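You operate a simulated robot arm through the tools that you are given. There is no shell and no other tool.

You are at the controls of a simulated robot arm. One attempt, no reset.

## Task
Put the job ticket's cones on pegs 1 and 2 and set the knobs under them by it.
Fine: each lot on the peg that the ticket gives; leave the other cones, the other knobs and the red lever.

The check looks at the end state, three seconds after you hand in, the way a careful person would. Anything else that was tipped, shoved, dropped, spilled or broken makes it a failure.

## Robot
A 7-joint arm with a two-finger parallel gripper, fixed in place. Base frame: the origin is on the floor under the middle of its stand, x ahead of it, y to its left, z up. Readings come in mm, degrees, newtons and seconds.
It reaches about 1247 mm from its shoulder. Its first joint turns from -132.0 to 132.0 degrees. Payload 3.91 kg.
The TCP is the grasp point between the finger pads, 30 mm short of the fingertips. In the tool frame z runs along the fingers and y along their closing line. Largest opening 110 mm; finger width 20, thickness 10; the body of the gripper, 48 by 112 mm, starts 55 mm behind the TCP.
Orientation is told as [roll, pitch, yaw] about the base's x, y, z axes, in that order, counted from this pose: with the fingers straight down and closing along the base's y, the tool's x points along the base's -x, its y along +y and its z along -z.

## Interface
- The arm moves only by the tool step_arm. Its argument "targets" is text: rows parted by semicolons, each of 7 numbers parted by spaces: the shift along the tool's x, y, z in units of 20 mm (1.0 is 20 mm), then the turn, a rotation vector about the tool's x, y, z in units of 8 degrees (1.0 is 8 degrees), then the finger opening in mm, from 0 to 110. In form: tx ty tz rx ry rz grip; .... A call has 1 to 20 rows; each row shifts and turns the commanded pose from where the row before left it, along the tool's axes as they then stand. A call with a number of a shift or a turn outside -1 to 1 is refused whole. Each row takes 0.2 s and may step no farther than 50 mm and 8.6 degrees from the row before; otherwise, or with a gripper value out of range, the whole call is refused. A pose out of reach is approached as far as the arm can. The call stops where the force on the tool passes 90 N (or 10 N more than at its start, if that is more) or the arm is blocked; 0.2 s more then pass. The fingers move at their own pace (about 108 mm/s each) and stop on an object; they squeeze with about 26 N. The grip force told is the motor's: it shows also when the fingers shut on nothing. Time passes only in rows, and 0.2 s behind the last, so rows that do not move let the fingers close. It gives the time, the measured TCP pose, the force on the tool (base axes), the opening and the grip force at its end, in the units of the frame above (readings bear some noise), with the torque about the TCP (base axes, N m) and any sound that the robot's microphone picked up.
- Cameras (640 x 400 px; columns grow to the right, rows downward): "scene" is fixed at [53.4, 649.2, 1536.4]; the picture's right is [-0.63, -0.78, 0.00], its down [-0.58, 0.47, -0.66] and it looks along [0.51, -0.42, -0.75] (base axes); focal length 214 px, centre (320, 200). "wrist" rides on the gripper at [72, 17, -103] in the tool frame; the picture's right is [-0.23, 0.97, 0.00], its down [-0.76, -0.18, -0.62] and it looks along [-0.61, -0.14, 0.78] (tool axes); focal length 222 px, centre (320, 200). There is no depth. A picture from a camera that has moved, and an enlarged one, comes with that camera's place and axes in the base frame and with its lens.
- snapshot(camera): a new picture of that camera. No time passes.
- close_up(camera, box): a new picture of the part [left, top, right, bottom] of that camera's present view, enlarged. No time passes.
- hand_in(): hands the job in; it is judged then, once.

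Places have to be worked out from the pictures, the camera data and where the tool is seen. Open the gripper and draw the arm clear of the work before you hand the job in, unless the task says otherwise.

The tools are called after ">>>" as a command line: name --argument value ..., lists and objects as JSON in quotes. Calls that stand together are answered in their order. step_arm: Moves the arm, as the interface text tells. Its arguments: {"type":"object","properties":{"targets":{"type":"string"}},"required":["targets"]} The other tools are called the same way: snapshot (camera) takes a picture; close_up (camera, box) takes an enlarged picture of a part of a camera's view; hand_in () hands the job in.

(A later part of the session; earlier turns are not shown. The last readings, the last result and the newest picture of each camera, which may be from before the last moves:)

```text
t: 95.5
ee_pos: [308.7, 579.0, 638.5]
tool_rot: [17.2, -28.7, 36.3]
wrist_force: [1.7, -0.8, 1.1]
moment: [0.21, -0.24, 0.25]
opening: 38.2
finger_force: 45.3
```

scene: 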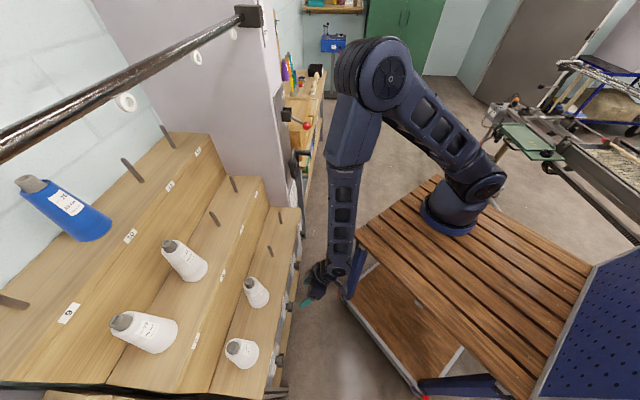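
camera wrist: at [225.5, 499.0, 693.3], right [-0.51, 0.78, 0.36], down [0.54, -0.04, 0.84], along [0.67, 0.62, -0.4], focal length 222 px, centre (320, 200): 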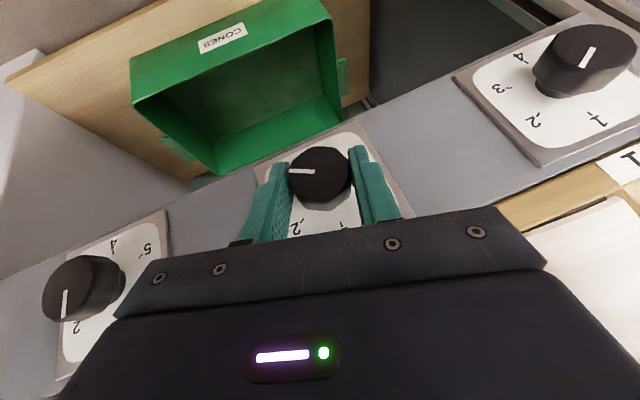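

The side load is gone and the grip is centred. I'll begin turning clockwise about the knob's axis with a first 16° to confirm it follows.

>>> step_arm --targets "0.002 -0.048 0.0015 -0.433 0 0.25 30;0.002 -0.048 0.0015 -0.433 0 0.25 30;0.0034 -0.0964 0.0058 -0.866 0 0.5 30;0 0 0 0 0 0 30"

>>> snapshot --camera "wrist"

```text
t: 96.5
ee_pos: [308.6, 577.5, 635.9]
tool_rot: [34.9, -25.3, 28.3]
wrist_force: [13.5, -20.6, 5.7]
moment: [-0.18, -0.08, -0.09]
opening: 38.4
finger_force: 44.9
```

```text
taken
camera wrist: at [238.1, 486.6, 690.9], right [-0.41, 0.69, 0.6], down [0.69, -0.2, 0.7], along [0.6, 0.7, -0.39], focal length 222 px, centre (320, 200)
```

wrist: 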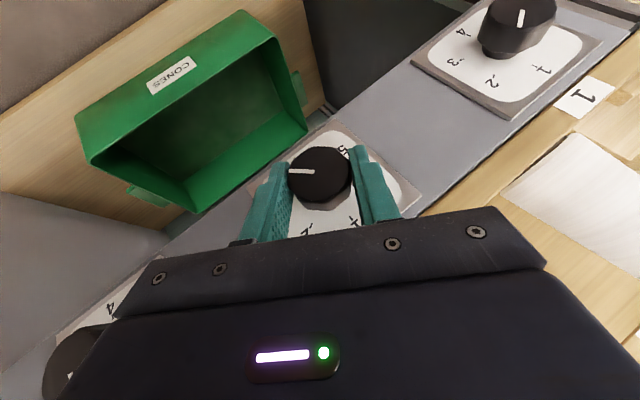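

The knob turns with the gripper, and the pointer is moving from 3 toward 4. There's about 24 N of side load, so I'll trim a little toward it and read again.

>>> step_arm --targets "0 -0.1 0 0 0 0 30;0 0 0 0 0 0 30"

```text
t: 97.1
ee_pos: [310.0, 576.8, 636.3]
tool_rot: [35.0, -25.4, 28.3]
wrist_force: [6.3, -8.6, 7.8]
moment: [-0.12, 0.08, -0.74]
opening: 38.4
finger_force: 45.2
```

The load dropped. I'll continue the clockwise turn with a slightly larger sideways component, 24° more.

>>> step_arm --targets "0.0034 -0.12 0.0058 -0.866 0 0.5 30;0.0034 -0.12 0.0058 -0.866 0 0.5 30;0.0034 -0.12 0.0058 -0.866 0 0.5 30;0 0 0 0 0 0 30"

>>> snapshot --camera "wrist"

>>> snapshot --camera "scene"

```text
t: 98.1
ee_pos: [306.9, 569.8, 634.9]
tool_rot: [59.0, -17.0, 19.7]
wrist_force: [19.1, -6.6, -9.3]
moment: [-0.39, -0.15, 0.08]
opening: 39.2
finger_force: 9.4
```

```text
taken
camera wrist: at [251.2, 464.6, 678.1], right [-0.19, 0.46, 0.86], down [0.85, -0.36, 0.38], along [0.49, 0.81, -0.32], focal length 222 px, centre (320, 200)
```

wrist: 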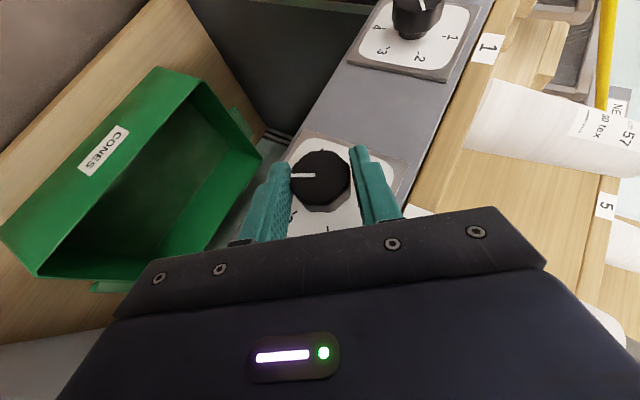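

```text
taken
```

scene: 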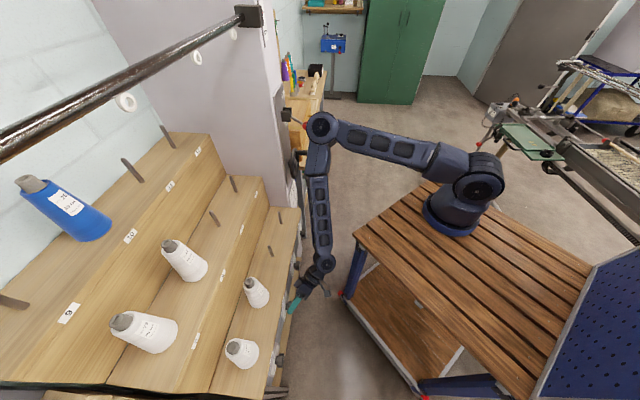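

The tool has rotated 40° in total, but it backed off about 7 mm outward and the grip force dropped. I'll zoom in to see how the knob followed.

>>> close_up --camera "wrist" --box '[260, 120, 420, 240]'

>>> close_up --camera "scene" --box '[250, 250, 350, 340]'

```text
3.33 times, centred on (340, 180) of wrist
camera zoom: at [251.2, 464.6, 678.1], right [-0.19, 0.46, 0.86], down [0.85, -0.36, 0.38], along [0.49, 0.81, -0.32], focal length 740 px, centre (253, 267)
```

zoom: 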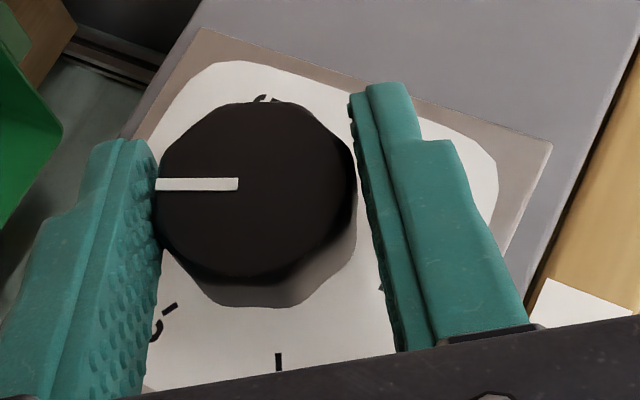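

```text
4.44 times, centred on (300, 295) of scene
camera zoom: at [53.4, 649.2, 1536.4], right [-0.63, -0.78, 0.0], down [-0.58, 0.47, -0.66], along [0.51, -0.42, -0.75], focal length 953 px, centre (409, -222)
```

zoom: 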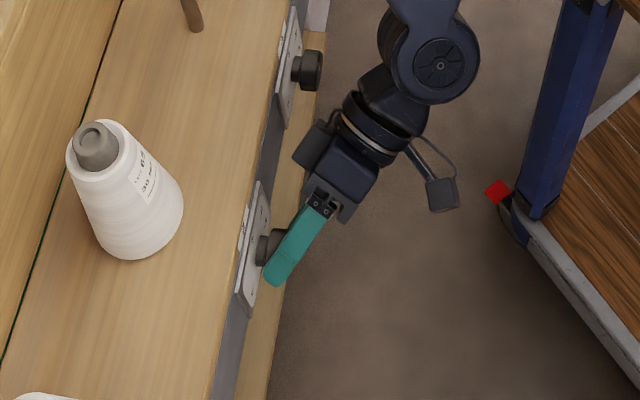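

The knob has followed to roughly 157° on the dial. I'll hold for a moment and re-read, since the position may just be lagging.

>>> step_arm --targets "0 0 0 0 0 0 30;0 0 0 0 0 0 30"

```text
t: 98.7
ee_pos: [306.6, 570.7, 634.0]
tool_rot: [58.9, -16.7, 19.7]
wrist_force: [-6.3, 15.9, -19.9]
moment: [0.1, -0.27, -0.92]
opening: 38.0
finger_force: 45.2
```

The position really is about 7 mm further out than commanded. I'll release here and check the free pose before the next stroke.

>>> step_arm --targets "0 0 0 0 0 0 50;0 0 0 0 0 0 72;0 0 0 0 0 0 72"

>>> snapshot --camera "wrist"

>>> close_up --camera "wrist" --box '[260, 120, 420, 240]'

```text
t: 99.5
ee_pos: [308.7, 570.1, 635.0]
tool_rot: [58.9, -16.9, 19.7]
wrist_force: [0.2, 0.7, 0.5]
moment: [0.01, -0.01, -0.03]
opening: 72.1
finger_force: 0.0
```

```text
taken
camera wrist: at [252.5, 464.5, 678.6], right [-0.19, 0.46, 0.86], down [0.85, -0.36, 0.38], along [0.49, 0.81, -0.32], focal length 222 px, centre (320, 200)
```

wrist: 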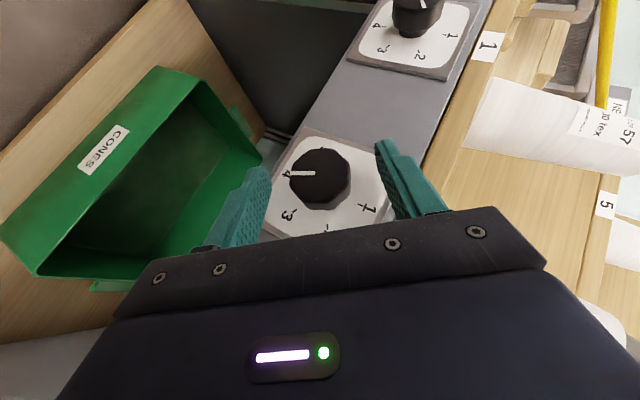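

```text
3.33 times, centred on (340, 180) of wrist
camera zoom: at [252.5, 464.5, 678.6], right [-0.19, 0.46, 0.86], down [0.85, -0.36, 0.38], along [0.49, 0.81, -0.32], focal length 740 px, centre (253, 267)
```

zoom: 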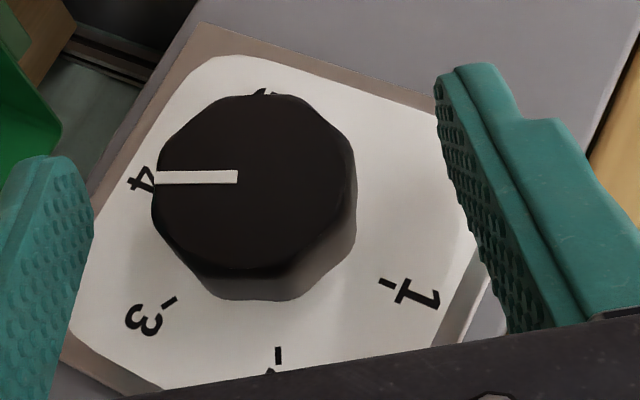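

Released cleanly, the pointer is now around 155–160°, between 3 and 4, and it held. The free pose is about 6 mm further out than I commanded, so I'll test whether the arm can still move inward here.

>>> step_arm --targets "-0.26 0 0.15 0 0 0 72;0 0 0 0 0 0 72"

```text
t: 100.1
ee_pos: [312.1, 576.3, 636.1]
tool_rot: [59.0, -17.1, 19.9]
wrist_force: [-0.2, 0.3, 0.0]
moment: [-0.02, -0.02, 0.01]
opening: 72.0
finger_force: 0.1
```

It does move inward fine. From the views the knob axis is nearer r −198, z 628, which explains the side loads. I'll swing the open fingers back counter-clockwise about the knob by 45° for a second grip.

>>> step_arm --targets "0.0034 0.09 0.0058 0.866 0 -0.5 72;0.0034 0.09 0.0058 0.866 0 -0.5 72;0.0034 0.09 0.0058 0.866 0 -0.5 72;0.0034 0.09 0.0058 0.866 0 -0.5 72;0.0034 0.09 0.0058 0.866 0 -0.5 72;0.001 0.056 0.002 0.541 0 -0.3125 72;0 0 0 0 0 0 72;0 0 0 0 0 0 72"

>>> snapshot --camera "wrist"

>>> close_up --camera "wrist" --box '[240, 110, 420, 240]'

```text
t: 101.9
ee_pos: [310.3, 581.3, 634.7]
tool_rot: [11.6, -29.3, 39.4]
wrist_force: [-34.6, -22.8, -17.0]
moment: [-0.75, 1.29, -0.97]
opening: 70.0
finger_force: 0.0
```

```text
taken
camera wrist: at [224.4, 505.8, 692.0], right [-0.53, 0.8, 0.28], down [0.48, 0.01, 0.87], along [0.7, 0.6, -0.39], focal length 222 px, centre (320, 200)
```

wrist: 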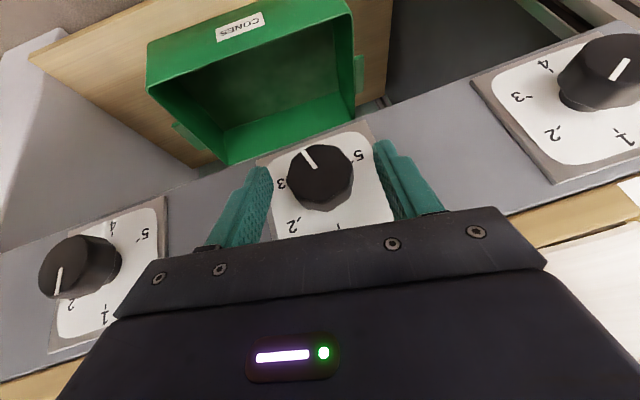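

```text
3.08 times, centred on (330, 175) of wrist
camera zoom: at [224.4, 505.8, 692.0], right [-0.53, 0.8, 0.28], down [0.48, 0.01, 0.87], along [0.7, 0.6, -0.39], focal length 684 px, centre (289, 277)
```

zoom: 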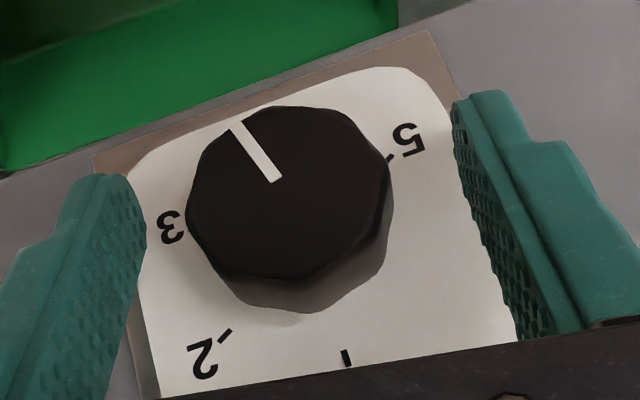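

My stored command was ahead of where the arm actually was at the low angle, so the fingertips are now lightly pressing the dial plate. I'll back off at once, up and outward a few mm.

>>> step_arm --targets "0.1 0.05 -0.16 0 0 0 72;0.09 0.11 -0.16 0 0 0 72;0 0 0 0 0 0 72"

>>> snapshot --camera "wrist"

>>> close_up --camera "wrist" --box '[240, 110, 420, 240]'

```text
t: 102.7
ee_pos: [306.3, 580.9, 641.8]
tool_rot: [11.7, -29.8, 39.2]
wrist_force: [-0.2, 0.9, -0.3]
moment: [-0.01, -0.06, -0.02]
opening: 72.0
finger_force: 0.2
```

```text
taken
camera wrist: at [220.7, 504.7, 696.6], right [-0.52, 0.8, 0.28], down [0.48, 0.01, 0.88], along [0.7, 0.6, -0.39], focal length 222 px, centre (320, 200)
```

wrist: 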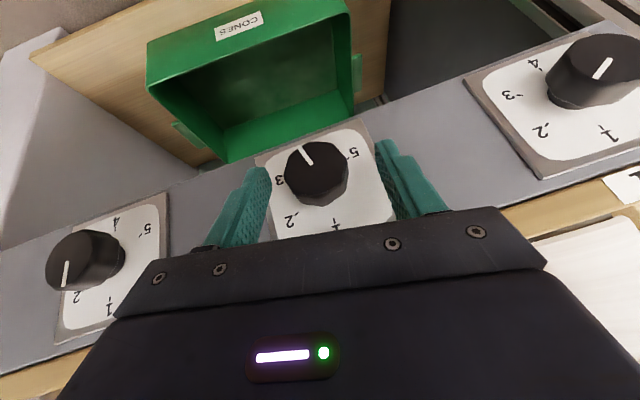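

```text
3.08 times, centred on (330, 175) of wrist
camera zoom: at [220.7, 504.7, 696.6], right [-0.52, 0.8, 0.28], down [0.48, 0.01, 0.88], along [0.7, 0.6, -0.39], focal length 684 px, centre (289, 277)
```

zoom: 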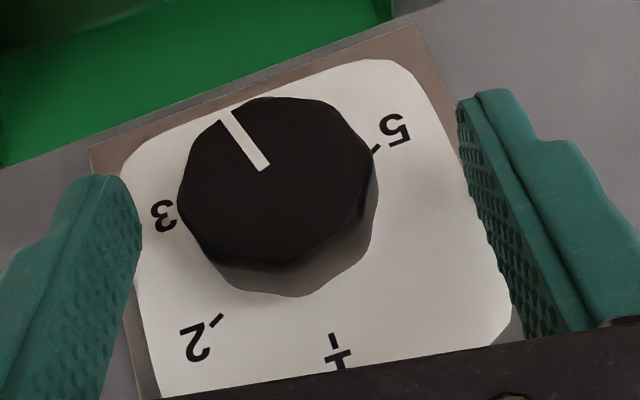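

Clear again with zero force; the pointer reads about 160°. I'll close on the knob for the second stroke.

>>> step_arm --targets "0 0 0 0 0 0 55;0 0 0 0 0 0 40;0 0 0 0 0 0 30;0 0 0 0 0 0 30;0 0 0 0 0 0 30"

```text
t: 103.9
ee_pos: [306.9, 579.3, 640.2]
tool_rot: [11.6, -29.4, 39.2]
wrist_force: [21.9, -15.7, 0.6]
moment: [-0.05, -0.43, -0.29]
opening: 38.4
finger_force: 45.2
```

Gripped at 38 mm with a modest side load. I'll trim 2 mm and turn the first 16° of this stroke.

>>> step_arm --targets "0 -0.1 0 0 0 0 30;0.002 -0.045 0.0015 -0.433 0 0.25 30;0.002 -0.045 0.0015 -0.433 0 0.25 30;0.0034 -0.09 0.0058 -0.866 0 0.5 30;0 0 0 0 0 0 30;0 0 0 0 0 0 30"

>>> snapshot --camera "wrist"

```text
t: 105.3
ee_pos: [308.7, 576.5, 638.7]
tool_rot: [29.4, -26.6, 30.7]
wrist_force: [17.3, 3.4, -4.1]
moment: [0.02, -0.22, -0.39]
opening: 38.4
finger_force: 44.7
```

```text
taken
camera wrist: at [234.7, 489.3, 694.6], right [-0.44, 0.72, 0.53], down [0.65, -0.15, 0.75], along [0.62, 0.67, -0.4], focal length 222 px, centre (320, 200)
```

wrist: 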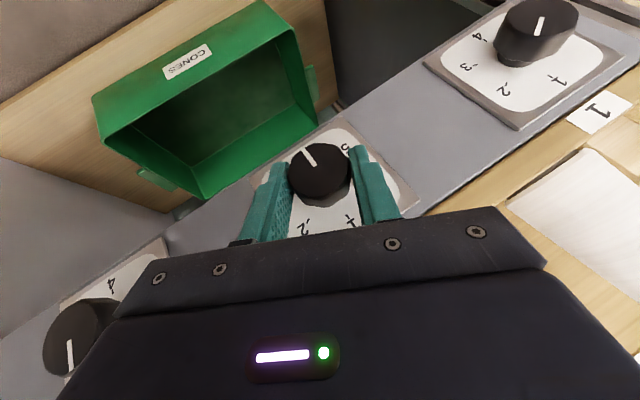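

The knob is following and the loads are low. I'll continue another 16°.

>>> step_arm --targets "0.0034 -0.09 0.0058 -0.866 0 0.5 30;0.0034 -0.09 0.0058 -0.866 0 0.5 30;0 0 0 0 0 0 30;0 0 0 0 0 0 30"

>>> snapshot --camera "wrist"

>>> snapshot --camera "scene"

```text
t: 106.3
ee_pos: [311.6, 573.8, 638.0]
tool_rot: [46.3, -21.9, 23.8]
wrist_force: [22.0, 2.6, 1.8]
moment: [-0.31, 0.12, -0.26]
opening: 38.4
finger_force: 44.9
```

```text
taken
camera wrist: at [247.5, 476.5, 688.2], right [-0.32, 0.6, 0.74], down [0.78, -0.28, 0.56], along [0.55, 0.75, -0.37], focal length 222 px, centre (320, 200)
```

wrist: 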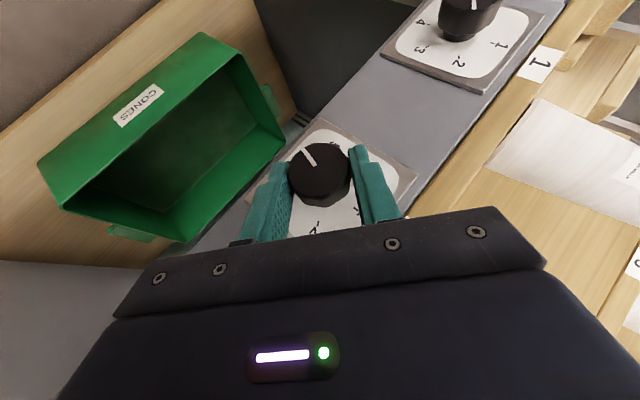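

```text
taken
```

scene: 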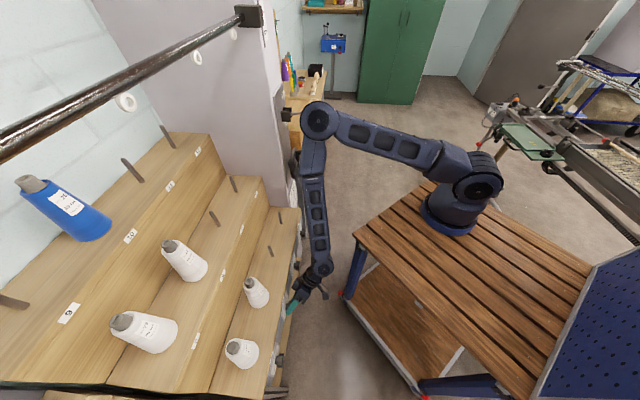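

It's tracking well. I'll go another 12° and check.

>>> step_arm --targets "0.0034 -0.09 0.0058 -0.866 0 0.5 30;0.0017 -0.045 0.0015 -0.433 0 0.25 30;0 0 0 0 0 0 30;0 0 0 0 0 0 30"

>>> close_up --camera "wrist" --box '[240, 110, 420, 240]'

```text
t: 107.5
ee_pos: [264.8, 578.8, 633.8]
tool_rot: [57.8, -16.9, 23.4]
wrist_force: [0.0, -0.5, 0.6]
moment: [-0.05, -0.01, -0.02]
opening: 30.2
finger_force: 0.2
stopped in row 4: the arm was blocked; the commanded pose is now the measured one
```

```text
3.08 times, centred on (330, 175) of wrist
camera zoom: at [213.9, 471.1, 680.0], right [-0.23, 0.47, 0.85], down [0.87, -0.3, 0.4], along [0.44, 0.83, -0.34], focal length 684 px, centre (289, 277)
```

zoom: 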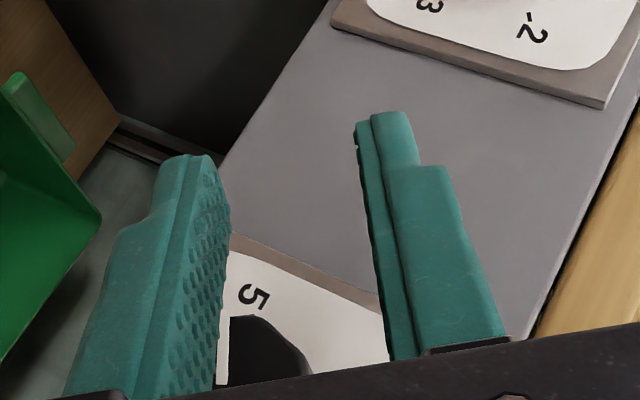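

The arm was blocked again and the fingers slipped off the knob. I'll look at the whole arm and the knob before doing anything else.

>>> snapshot --camera "scene"

>>> snapshot --camera "wrist"

>>> close_up --camera "scene" --box '[240, 90, 400, 200]'

>>> close_up --camera "scene" --box '[240, 220, 400, 340]'

```text
taken
```

scene: 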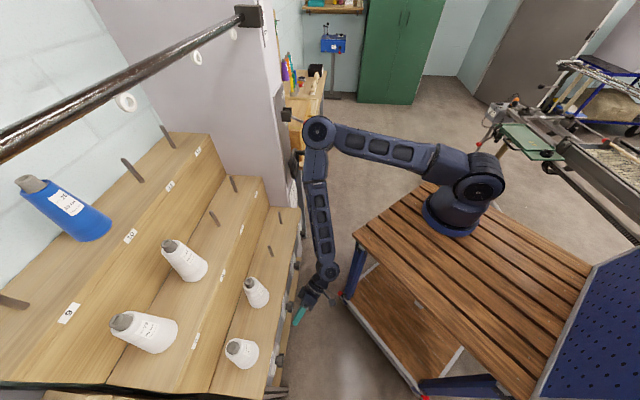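

```text
taken
camera wrist: at [213.9, 471.1, 680.0], right [-0.23, 0.47, 0.85], down [0.87, -0.3, 0.4], along [0.44, 0.83, -0.34], focal length 222 px, centre (320, 200)
```

wrist: 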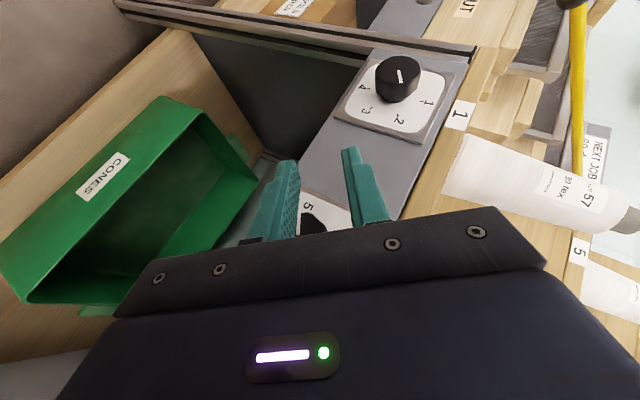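

```text
3.64 times, centred on (320, 145) of scene
camera zoom: at [53.4, 649.2, 1536.4], right [-0.63, -0.78, 0.0], down [-0.58, 0.47, -0.66], along [0.51, -0.42, -0.75], focal length 780 px, centre (320, 400)
```

zoom: 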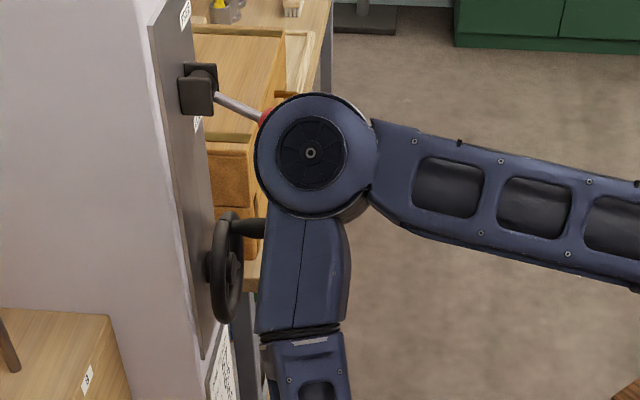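

```text
3.33 times, centred on (320, 280) of scene
camera zoom: at [53.4, 649.2, 1536.4], right [-0.63, -0.78, 0.0], down [-0.58, 0.47, -0.66], along [0.51, -0.42, -0.75], focal length 715 px, centre (320, -67)
```

zoom: 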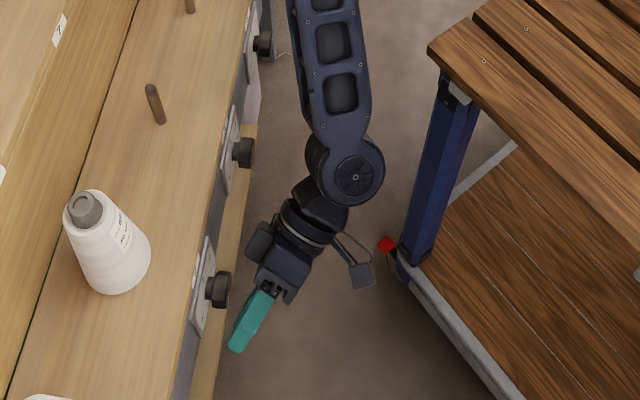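

The cause is clear now: with the gripper rotated this far, the elbow swung out right beside the handwheel handle and the red lever. I'll immediately rotate the tool back, which brings the elbow back inward, then check the lever and wheel.

>>> step_arm --targets "0.05 0 -0.03 0.5 0 -0.29 40;0.05 0 -0.03 0.866 0 -0.5 50;0.05 0 -0.03 0.866 0 -0.5 60;0 0 0 0.866 0 -0.5 72;0 0 0 0 0 0 72"

>>> snapshot --camera "scene"

>>> close_up --camera "scene" --box '[240, 90, 400, 200]'

>>> snapshot --camera "wrist"

```text
t: 108.7
ee_pos: [281.1, 576.3, 634.8]
tool_rot: [28.8, -26.8, 33.6]
wrist_force: [0.1, 0.0, -0.3]
moment: [0.01, 0.04, -0.02]
opening: 72.1
finger_force: 0.1
```

```text
taken
```

scene: 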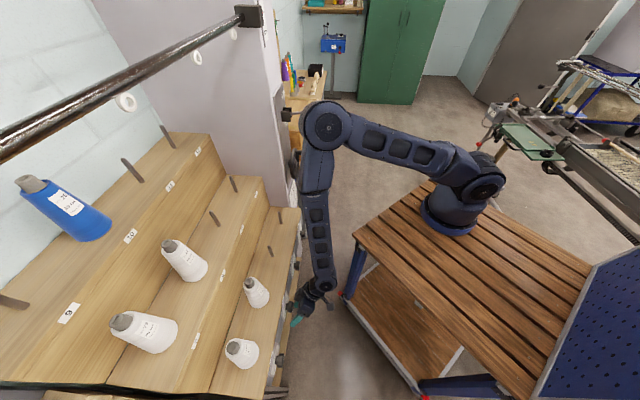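

```text
3.64 times, centred on (320, 145) of scene
camera zoom: at [53.4, 649.2, 1536.4], right [-0.63, -0.78, 0.0], down [-0.58, 0.47, -0.66], along [0.51, -0.42, -0.75], focal length 780 px, centre (320, 400)
```

zoom: 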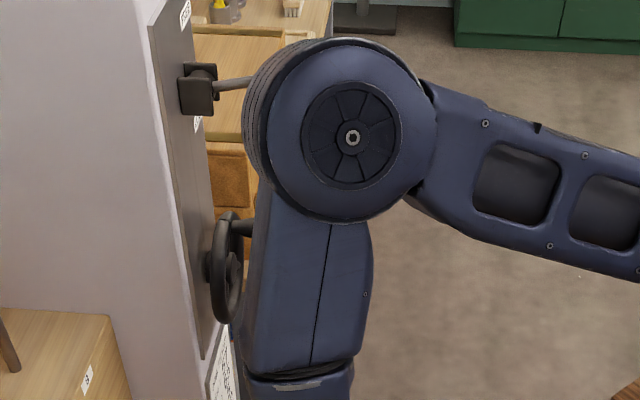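

```text
taken
camera wrist: at [209.2, 486.0, 690.8], right [-0.48, 0.71, 0.52], down [0.65, -0.12, 0.75], along [0.59, 0.7, -0.4], focal length 222 px, centre (320, 200)
```

wrist: 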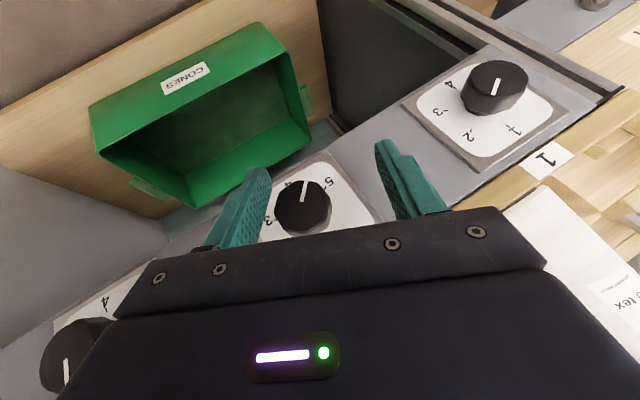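

The elbow is clear now, but the lever's rod looks like it points differently from before. I'll move the arm a bit further back so I can see the lever properly.

>>> step_arm --targets "0.2 0 -0.12 0.866 0 -0.5 72;0.3 0 -0.3 0.866 0 -0.5 72;0.4 0 -0.5 0.4 0 -0.23 72;0.4 0 -0.7 0 0 0 72;0.4 0 -0.7 0 0 0 72;0 0 0 0 0 0 72"

>>> snapshot --camera "scene"

>>> close_up --camera "scene" --box '[260, 90, 360, 180]'

>>> snapshot --camera "wrist"

```text
t: 110.1
ee_pos: [245.7, 534.8, 658.9]
tool_rot: [6.8, -29.8, 44.1]
wrist_force: [1.1, 1.2, -0.8]
moment: [0.0, 0.0, 0.0]
opening: 72.0
finger_force: 0.0
```

```text
taken
```

scene: 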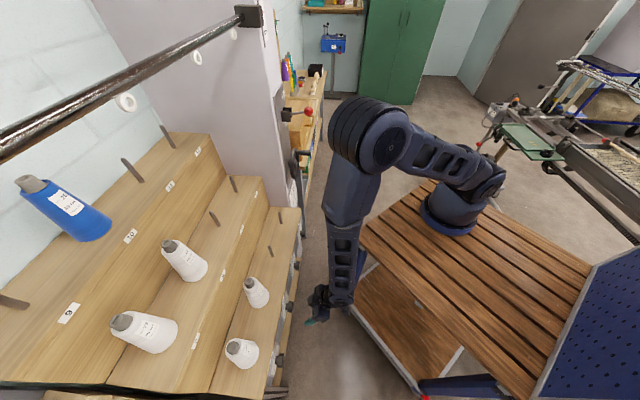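

```text
4.44 times, centred on (310, 135) of scene
camera zoom: at [53.4, 649.2, 1536.4], right [-0.63, -0.78, 0.0], down [-0.58, 0.47, -0.66], along [0.51, -0.42, -0.75], focal length 953 px, centre (364, 489)
```

zoom: 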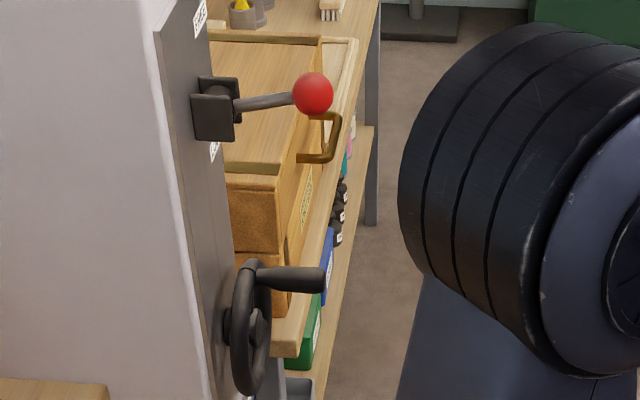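

```text
taken
camera wrist: at [161.4, 457.3, 712.9], right [-0.57, 0.79, 0.21], down [0.44, 0.08, 0.9], along [0.69, 0.61, -0.39], focal length 222 px, centre (320, 200)
```

wrist: 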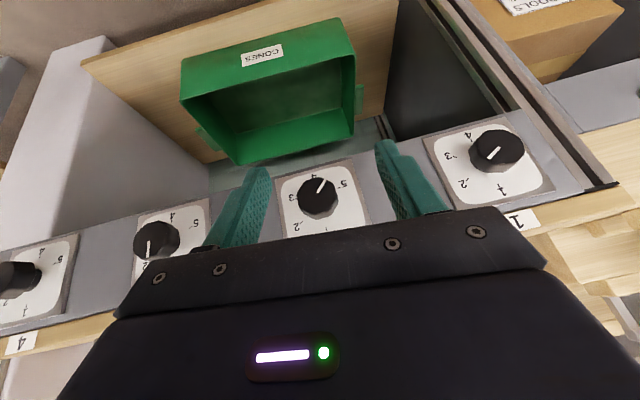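

The red lever was lifted by the elbow, so I must put it back to LOCK; the handwheel looks unchanged. First, for the knobs, I'll switch to a posture with the fingers nearly along the knob's axis, which keeps the elbow near the middle of the aisle. I'll check both dials' current state.

>>> close_up --camera "wrist" --box '[265, 150, 385, 240]'

>>> close_up --camera "wrist" --box '[425, 100, 565, 205]'

>>> close_up --camera "wrist" --box '[0, 180, 220, 340]'

```text
4.44 times, centred on (325, 195) of wrist
camera zoom: at [161.4, 457.3, 712.9], right [-0.57, 0.79, 0.21], down [0.44, 0.08, 0.9], along [0.69, 0.61, -0.39], focal length 987 px, centre (298, 222)
```

zoom: 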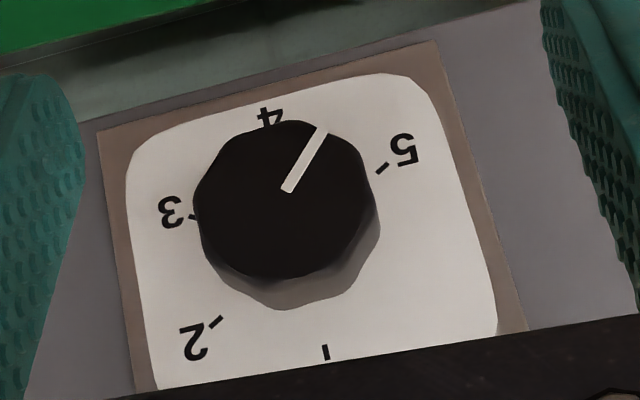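

```text
3.81 times, centred on (495, 152) of wrist
camera zoom: at [161.4, 457.3, 712.9], right [-0.57, 0.79, 0.21], down [0.44, 0.08, 0.9], along [0.69, 0.61, -0.39], focal length 846 px, centre (-347, 381)
```

zoom: 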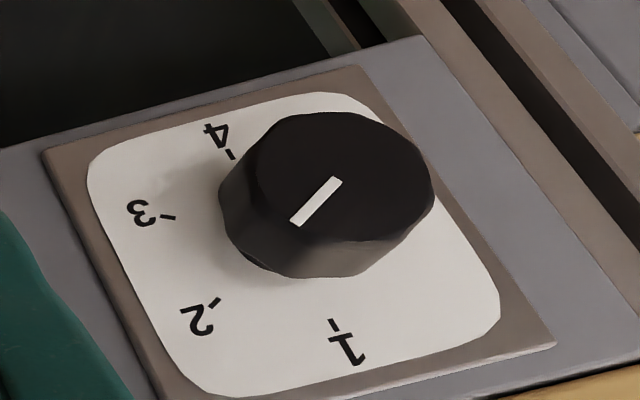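

```text
2.50 times, centred on (110, 260) of wrist
camera zoom: at [161.4, 457.3, 712.9], right [-0.57, 0.79, 0.21], down [0.44, 0.08, 0.9], along [0.69, 0.61, -0.39], focal length 555 px, centre (845, 50)
```

zoom: 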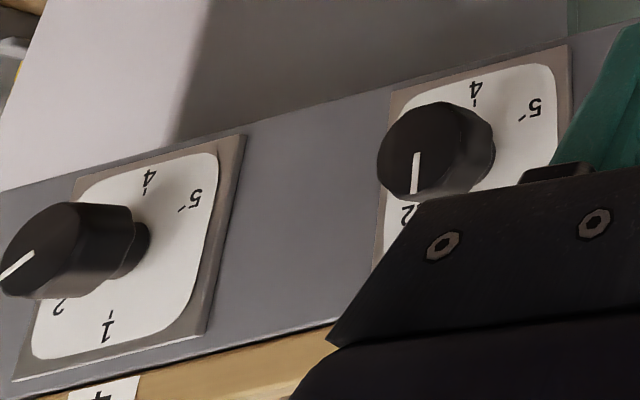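

Knob 2 is now at about 223°, needing only about 17° more to reach 5, and knob 1 is still exactly at 2. A short stroke at this safe high angle will finish knob 2, so I'll re-approach it.

>>> step_arm --targets "-0.7 -0.16 0 0 0 0 72;-0.7 -0.16 0 0 0 0 72;-0.7 -0.16 0 0 0 0 72;-0.74 -0.17 0 0 0 0 72;0 0 0.7 0 0 0 72;0 0 0.8 0 0 0 72;0 0 0 0 0 0 72;0 0 0 0 0 0 72"

>>> snapshot --camera "wrist"

>>> snapshot --camera "scene"

```text
t: 111.9
ee_pos: [299.7, 572.9, 659.0]
tool_rot: [6.8, -29.7, 44.1]
wrist_force: [1.0, -0.6, 0.2]
moment: [-0.03, -0.01, 0.04]
opening: 72.3
finger_force: 0.1
```

```text
taken
camera wrist: at [214.0, 496.1, 713.4], right [-0.57, 0.79, 0.21], down [0.44, 0.07, 0.9], along [0.69, 0.61, -0.39], focal length 222 px, centre (320, 200)
```

wrist: 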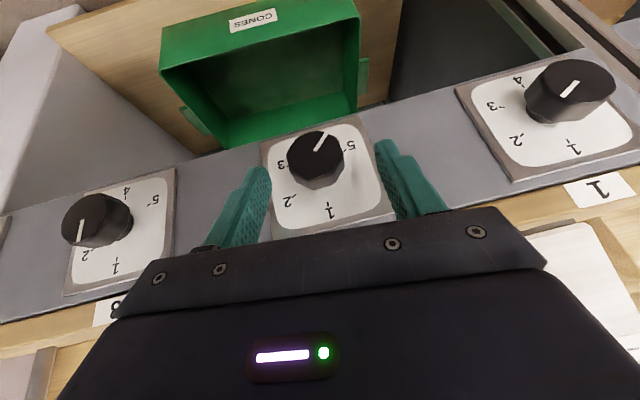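

```text
taken
```

scene: 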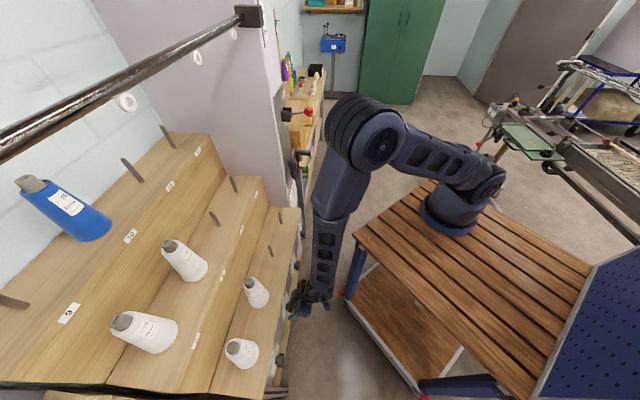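

The knob is centred between the fingers and the elbow is well away from the lever. I'll advance 21 mm and close.

>>> step_arm --targets "0 0.02 0.53 0 0 0 72;0 0.025 0.53 0 0 0 72;0 0 0 0 0 0 72;0 0 0 0 0 0 50;0 0 0 0 0 0 38;0 0 0 0 0 0 30;0 0 0 0 0 0 30"

>>> close_up --camera "wrist" --box '[240, 110, 420, 240]'

```text
t: 113.5
ee_pos: [304.0, 581.7, 641.1]
tool_rot: [6.8, -29.6, 44.1]
wrist_force: [17.3, -18.7, -0.4]
moment: [-0.29, -0.14, -0.39]
opening: 42.5
finger_force: 12.3
```

```text
3.08 times, centred on (330, 175) of wrist
camera zoom: at [220.8, 504.8, 695.4], right [-0.57, 0.79, 0.21], down [0.44, 0.07, 0.9], along [0.69, 0.61, -0.39], focal length 684 px, centre (289, 277)
```

zoom: 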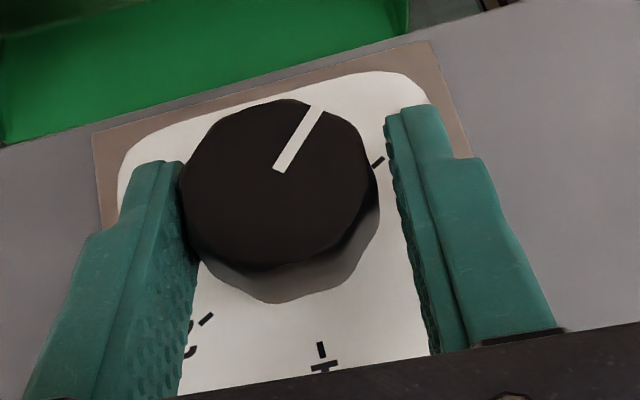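

Only the left finger is touching so far. I'll shift about 2.5 mm toward that side so both pads seat.

>>> step_arm --targets "0 -0.12 0 0 0 0 30;0 0 0 0 0 0 30;0 0 0 0 0 0 30"

>>> close_up --camera "wrist" --box '[240, 110, 420, 240]'

```text
t: 114.3
ee_pos: [306.6, 581.2, 640.2]
tool_rot: [6.8, -29.7, 44.2]
wrist_force: [13.0, -17.1, 0.4]
moment: [-0.22, -0.18, -0.35]
opening: 40.1
finger_force: 10.3
```

```text
3.08 times, centred on (330, 175) of wrist
camera zoom: at [221.8, 503.8, 695.5], right [-0.57, 0.79, 0.21], down [0.44, 0.07, 0.9], along [0.69, 0.61, -0.39], focal length 684 px, centre (289, 277)
```

zoom: 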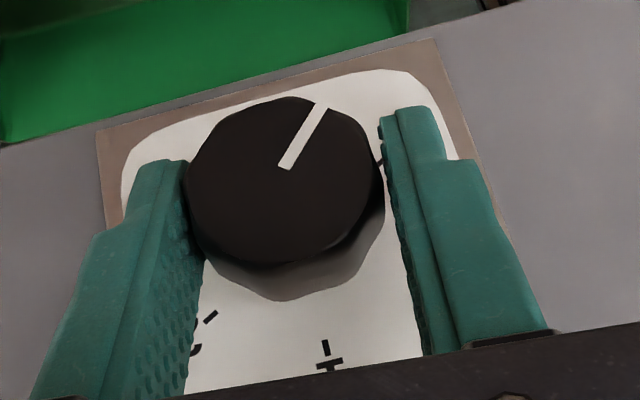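

I'm closer; one more small shift should seat both pads.

>>> step_arm --targets "0 -0.1 0 0 0 0 30;0 0 0 0 0 0 30;0 0 0 0 0 0 30"

```text
t: 115.1
ee_pos: [306.7, 581.4, 638.9]
tool_rot: [6.8, -29.8, 44.2]
wrist_force: [-0.6, 3.8, -4.6]
moment: [0.11, -0.06, -0.67]
opening: 38.4
finger_force: 44.9
```

Both pads are seated. I'll turn 16° clockwise and check the pointer.

>>> step_arm --targets "0.002 -0.045 0.0015 -0.433 0 0.25 30;0.002 -0.045 0.0015 -0.433 0 0.25 30;0.002 -0.045 0.0015 -0.433 0 0.25 30;0.002 -0.045 0.0015 -0.433 0 0.25 30;0 0 0 0 0 0 30;0 0 0 0 0 0 30"

>>> close_up --camera "wrist" --box '[240, 110, 420, 240]'

>>> snapshot --camera "scene"

```text
t: 116.5
ee_pos: [310.3, 578.7, 640.1]
tool_rot: [24.9, -27.6, 35.5]
wrist_force: [-9.3, 26.8, -4.0]
moment: [-0.04, 0.46, -0.4]
opening: 38.7
finger_force: 45.3
```

```text
3.08 times, centred on (330, 175) of wrist
camera zoom: at [236.5, 490.3, 695.7], right [-0.5, 0.73, 0.47], down [0.61, -0.08, 0.79], along [0.61, 0.68, -0.4], focal length 684 px, centre (289, 277)
```

zoom: 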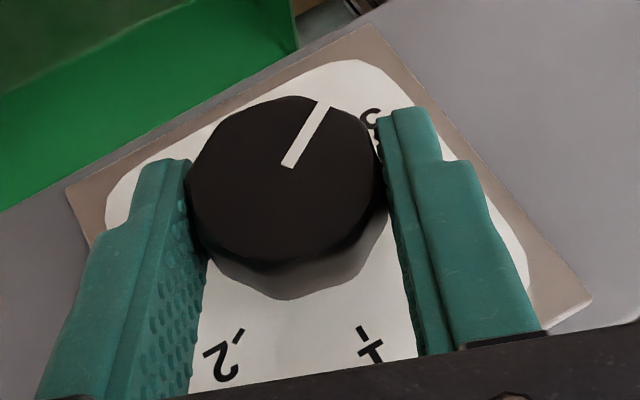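

```text
taken
```

scene: 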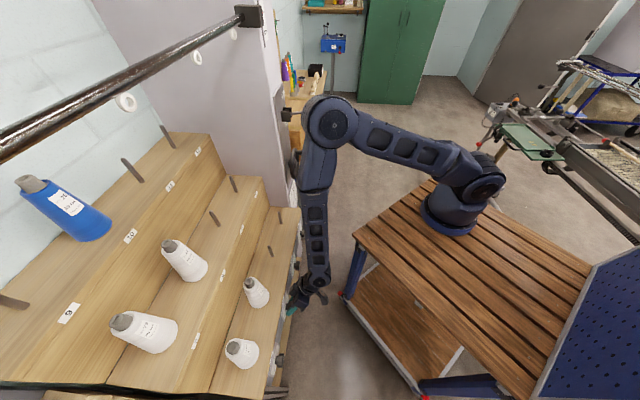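

Knob 2 now reads close to 5. I'll release, rotate back and retreat a little to check it accurately.

>>> step_arm --targets "0 0 0 0 0 0 50;0 0 0 0 0 0 72;0 0 0 0 0 0 72;0 0 -0.6 0 0 0 72;0 0 -0.8 0 0 0 72;0.3 0 -0.8 0.866 0 -0.5 72;0.3 0 -0.8 0.866 0 -0.5 72;0.2 0 -0.5 0 0 0 72;0 0 0 0 0 0 72"

>>> snapshot --camera "wrist"

>>> close_up --camera "wrist" --box '[240, 100, 380, 205]'

>>> close_up --camera "scene" --box '[260, 90, 360, 180]'

```text
t: 118.5
ee_pos: [289.5, 530.6, 690.3]
tool_rot: [6.7, -29.7, 44.2]
wrist_force: [-0.3, -0.2, 1.1]
moment: [0.03, 0.01, 0.02]
opening: 72.0
finger_force: 0.1
```

```text
taken
camera wrist: at [204.6, 453.2, 744.4], right [-0.57, 0.79, 0.21], down [0.44, 0.08, 0.9], along [0.69, 0.61, -0.39], focal length 222 px, centre (320, 200)
```

wrist: 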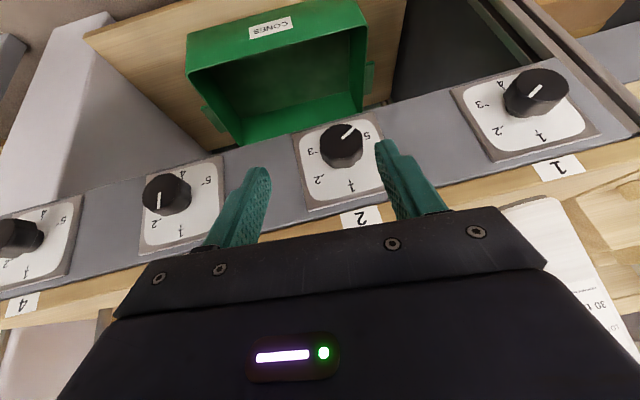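

```text
3.81 times, centred on (310, 152) of wrist
camera zoom: at [204.6, 453.2, 744.4], right [-0.57, 0.79, 0.21], down [0.44, 0.08, 0.9], along [0.69, 0.61, -0.39], focal length 846 px, centre (358, 381)
```

zoom: 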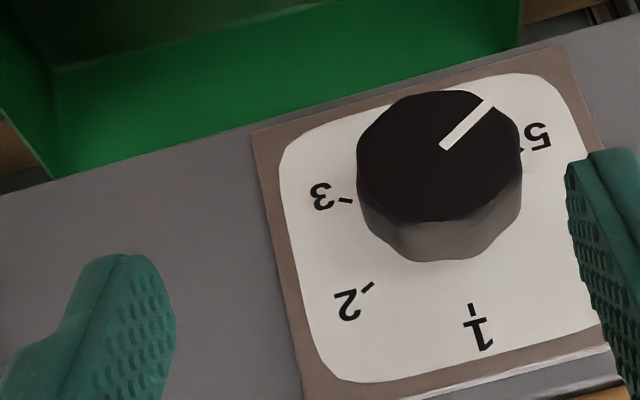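

```text
4.44 times, centred on (310, 135) of scene
camera zoom: at [53.4, 649.2, 1536.4], right [-0.63, -0.78, 0.0], down [-0.58, 0.47, -0.66], along [0.51, -0.42, -0.75], focal length 953 px, centre (364, 489)
```

zoom: 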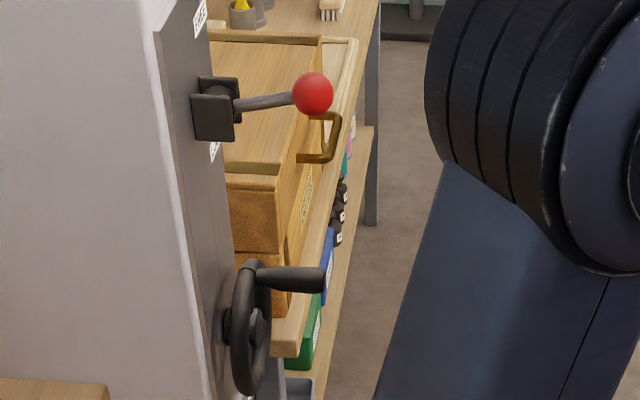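

Knob 2 looks about at 5. I'll zoom in tighter to judge whether it needs a few more degrees.

>>> close_up --camera "wrist" --box '[305, 115, 385, 175]'

>>> close_up --camera "wrist" --box '[300, 150, 390, 210]'

```text
6.67 times, centred on (345, 145) of wrist
camera zoom: at [204.6, 453.2, 744.4], right [-0.57, 0.79, 0.21], down [0.44, 0.08, 0.9], along [0.69, 0.61, -0.39], focal length 1481 px, centre (153, 567)
```

zoom: 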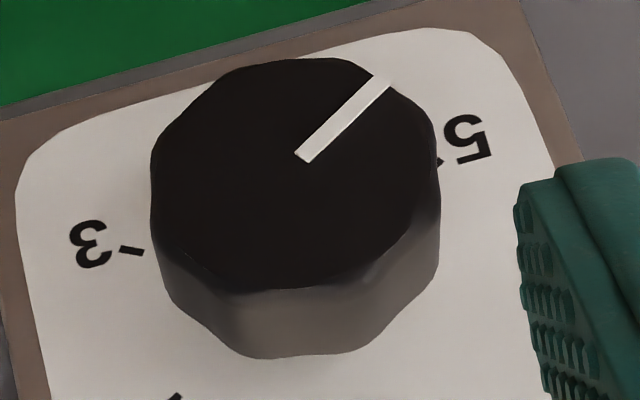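

```text
6.67 times, centred on (345, 180) of wrist
camera zoom: at [204.6, 453.2, 744.4], right [-0.57, 0.79, 0.21], down [0.44, 0.08, 0.9], along [0.69, 0.61, -0.39], focal length 1481 px, centre (153, 333)
```

zoom: 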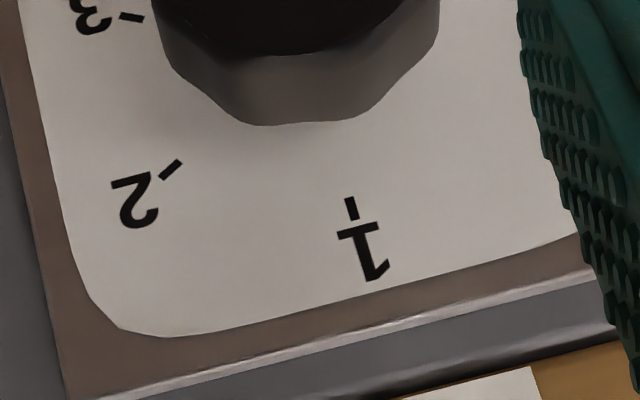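

In 3D the pointer works out at 239°, so knob 2 is on 5 (the ticks are exactly 60° apart). Next is knob 1: I'll shift sideways in front of it and then turn the wrist nearly along the knob's axis, which keeps the elbow away from the lever.

>>> step_arm --targets "0.109 0.5 0.05 0 0 0 72;0.109 0.94 0.05 0 0 0 72;0.109 0.94 0.05 0 0 0 72;0.109 0.94 0.05 0 0 0 72;0.109 0.94 0.05 0 0 0 72;0.109 0.94 0.05 0 0 0 72;0.109 0.94 0.05 0 0 0 72;0.109 0.94 0.05 0 0 0 72;0.109 0.94 0.05 0 0 0 72;0 0.44 0 0 0 0 72;0 0 0 0 0 0 72"

>>> snapshot --camera "scene"

>>> snapshot --camera "wrist"

```text
t: 120.9
ee_pos: [155.2, 636.3, 688.9]
tool_rot: [6.9, -29.7, 44.2]
wrist_force: [-1.4, 0.1, 0.5]
moment: [-0.03, -0.01, -0.03]
opening: 72.0
finger_force: 0.2
```

```text
taken
```

scene: 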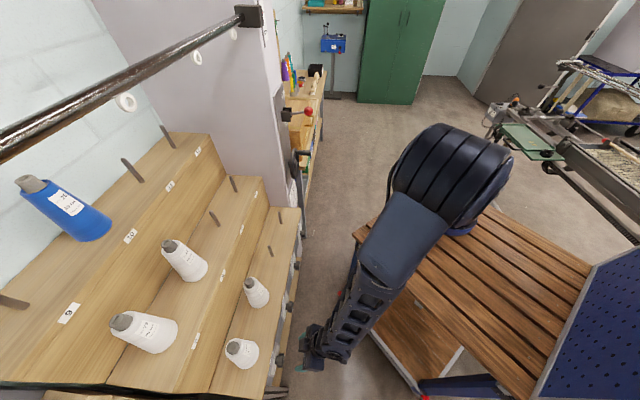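

```text
taken
camera wrist: at [70.6, 559.0, 744.3], right [-0.57, 0.79, 0.21], down [0.44, 0.07, 0.9], along [0.69, 0.61, -0.39], focal length 222 px, centre (320, 200)
```

wrist: 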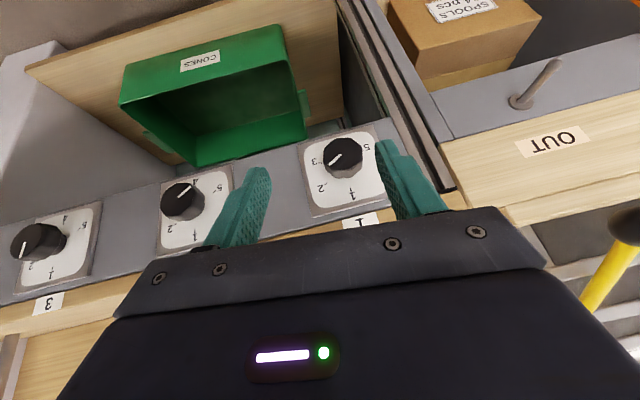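

The elbow is now in the middle of the aisle, far from the lever. I'll turn the wrist toward the knob's axis in two halves.

>>> step_arm --targets "0 0 0 -0.4118 -0.4676 0.4628 72;0 0 0 -0.4118 -0.4676 0.4628 72;0 0 0 -0.4118 -0.4676 0.4628 72;0 0 0 -0.4118 -0.4676 0.4628 72;0 0 0 0 0 0 72"

>>> snapshot --camera "scene"

```text
t: 122.1
ee_pos: [154.7, 636.1, 688.5]
tool_rot: [33.2, -38.9, 21.1]
wrist_force: [0.5, 0.3, -0.4]
moment: [0.03, 0.0, -0.01]
opening: 72.4
finger_force: 0.0
```

```text
taken
```

scene: 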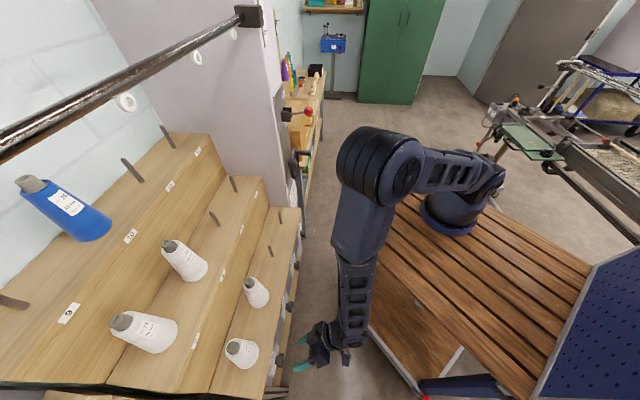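

The pose is stable and the elbow is well clear. I'll do the second half.

>>> step_arm --targets "0 0 0 -0.4118 -0.4676 0.4628 72;0 0 0 -0.4118 -0.4676 0.4628 72;0 0 0 -0.4118 -0.4676 0.4628 72;0 0 0 -0.4118 -0.4676 0.4628 72;0 0 0 0 0 0 72"

>>> snapshot --camera "scene"

>>> snapshot --camera "wrist"

```text
t: 123.3
ee_pos: [154.9, 635.7, 689.4]
tool_rot: [63.4, -37.7, -5.7]
wrist_force: [-0.1, 0.1, 0.6]
moment: [-0.01, 0.0, -0.03]
opening: 72.1
finger_force: 0.0
```

```text
taken
```

scene: 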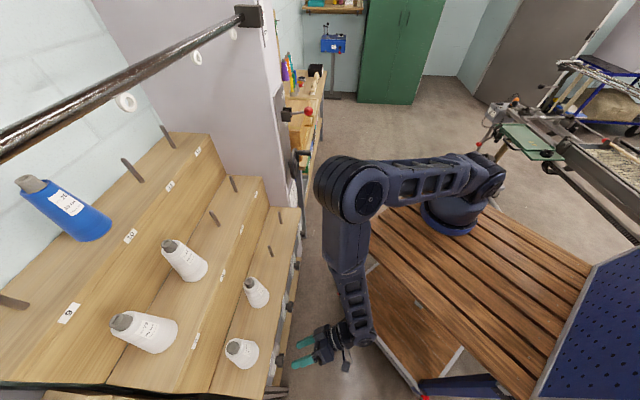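

```text
taken
camera wrist: at [53.1, 560.7, 693.5], right [-0.31, 0.47, 0.83], down [0.46, -0.69, 0.56], along [0.83, 0.56, -0.01], focal length 222 px, centre (320, 200)
```

wrist: 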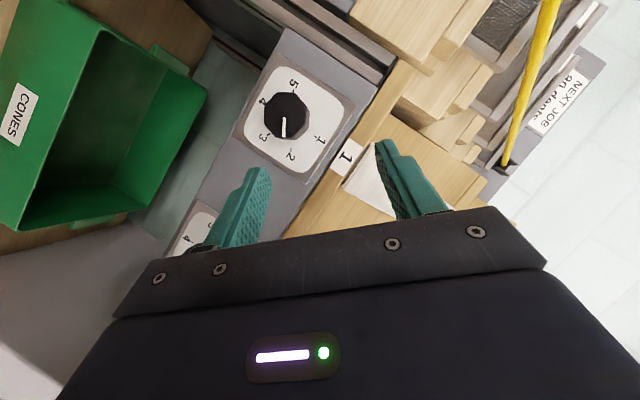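

I now have a clear frontal view of dial 1 with the elbow safely central. I'll zoom to get its centre precisely.

>>> close_up --camera "wrist" --box '[235, 50, 365, 185]'

```text
2.96 times, centred on (300, 118) of wrist
camera zoom: at [53.1, 560.7, 693.5], right [-0.31, 0.47, 0.83], down [0.46, -0.69, 0.56], along [0.83, 0.56, -0.01], focal length 658 px, centre (379, 444)
```

zoom: 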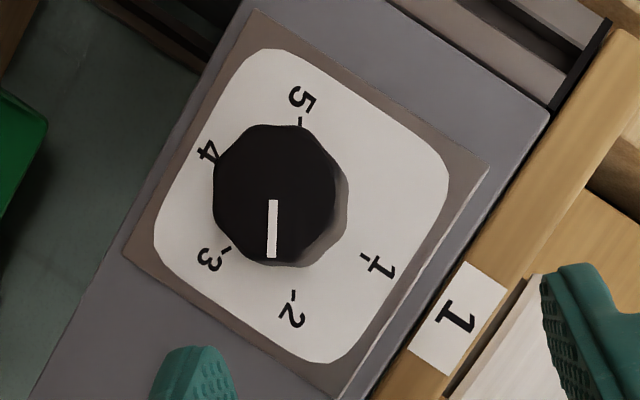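

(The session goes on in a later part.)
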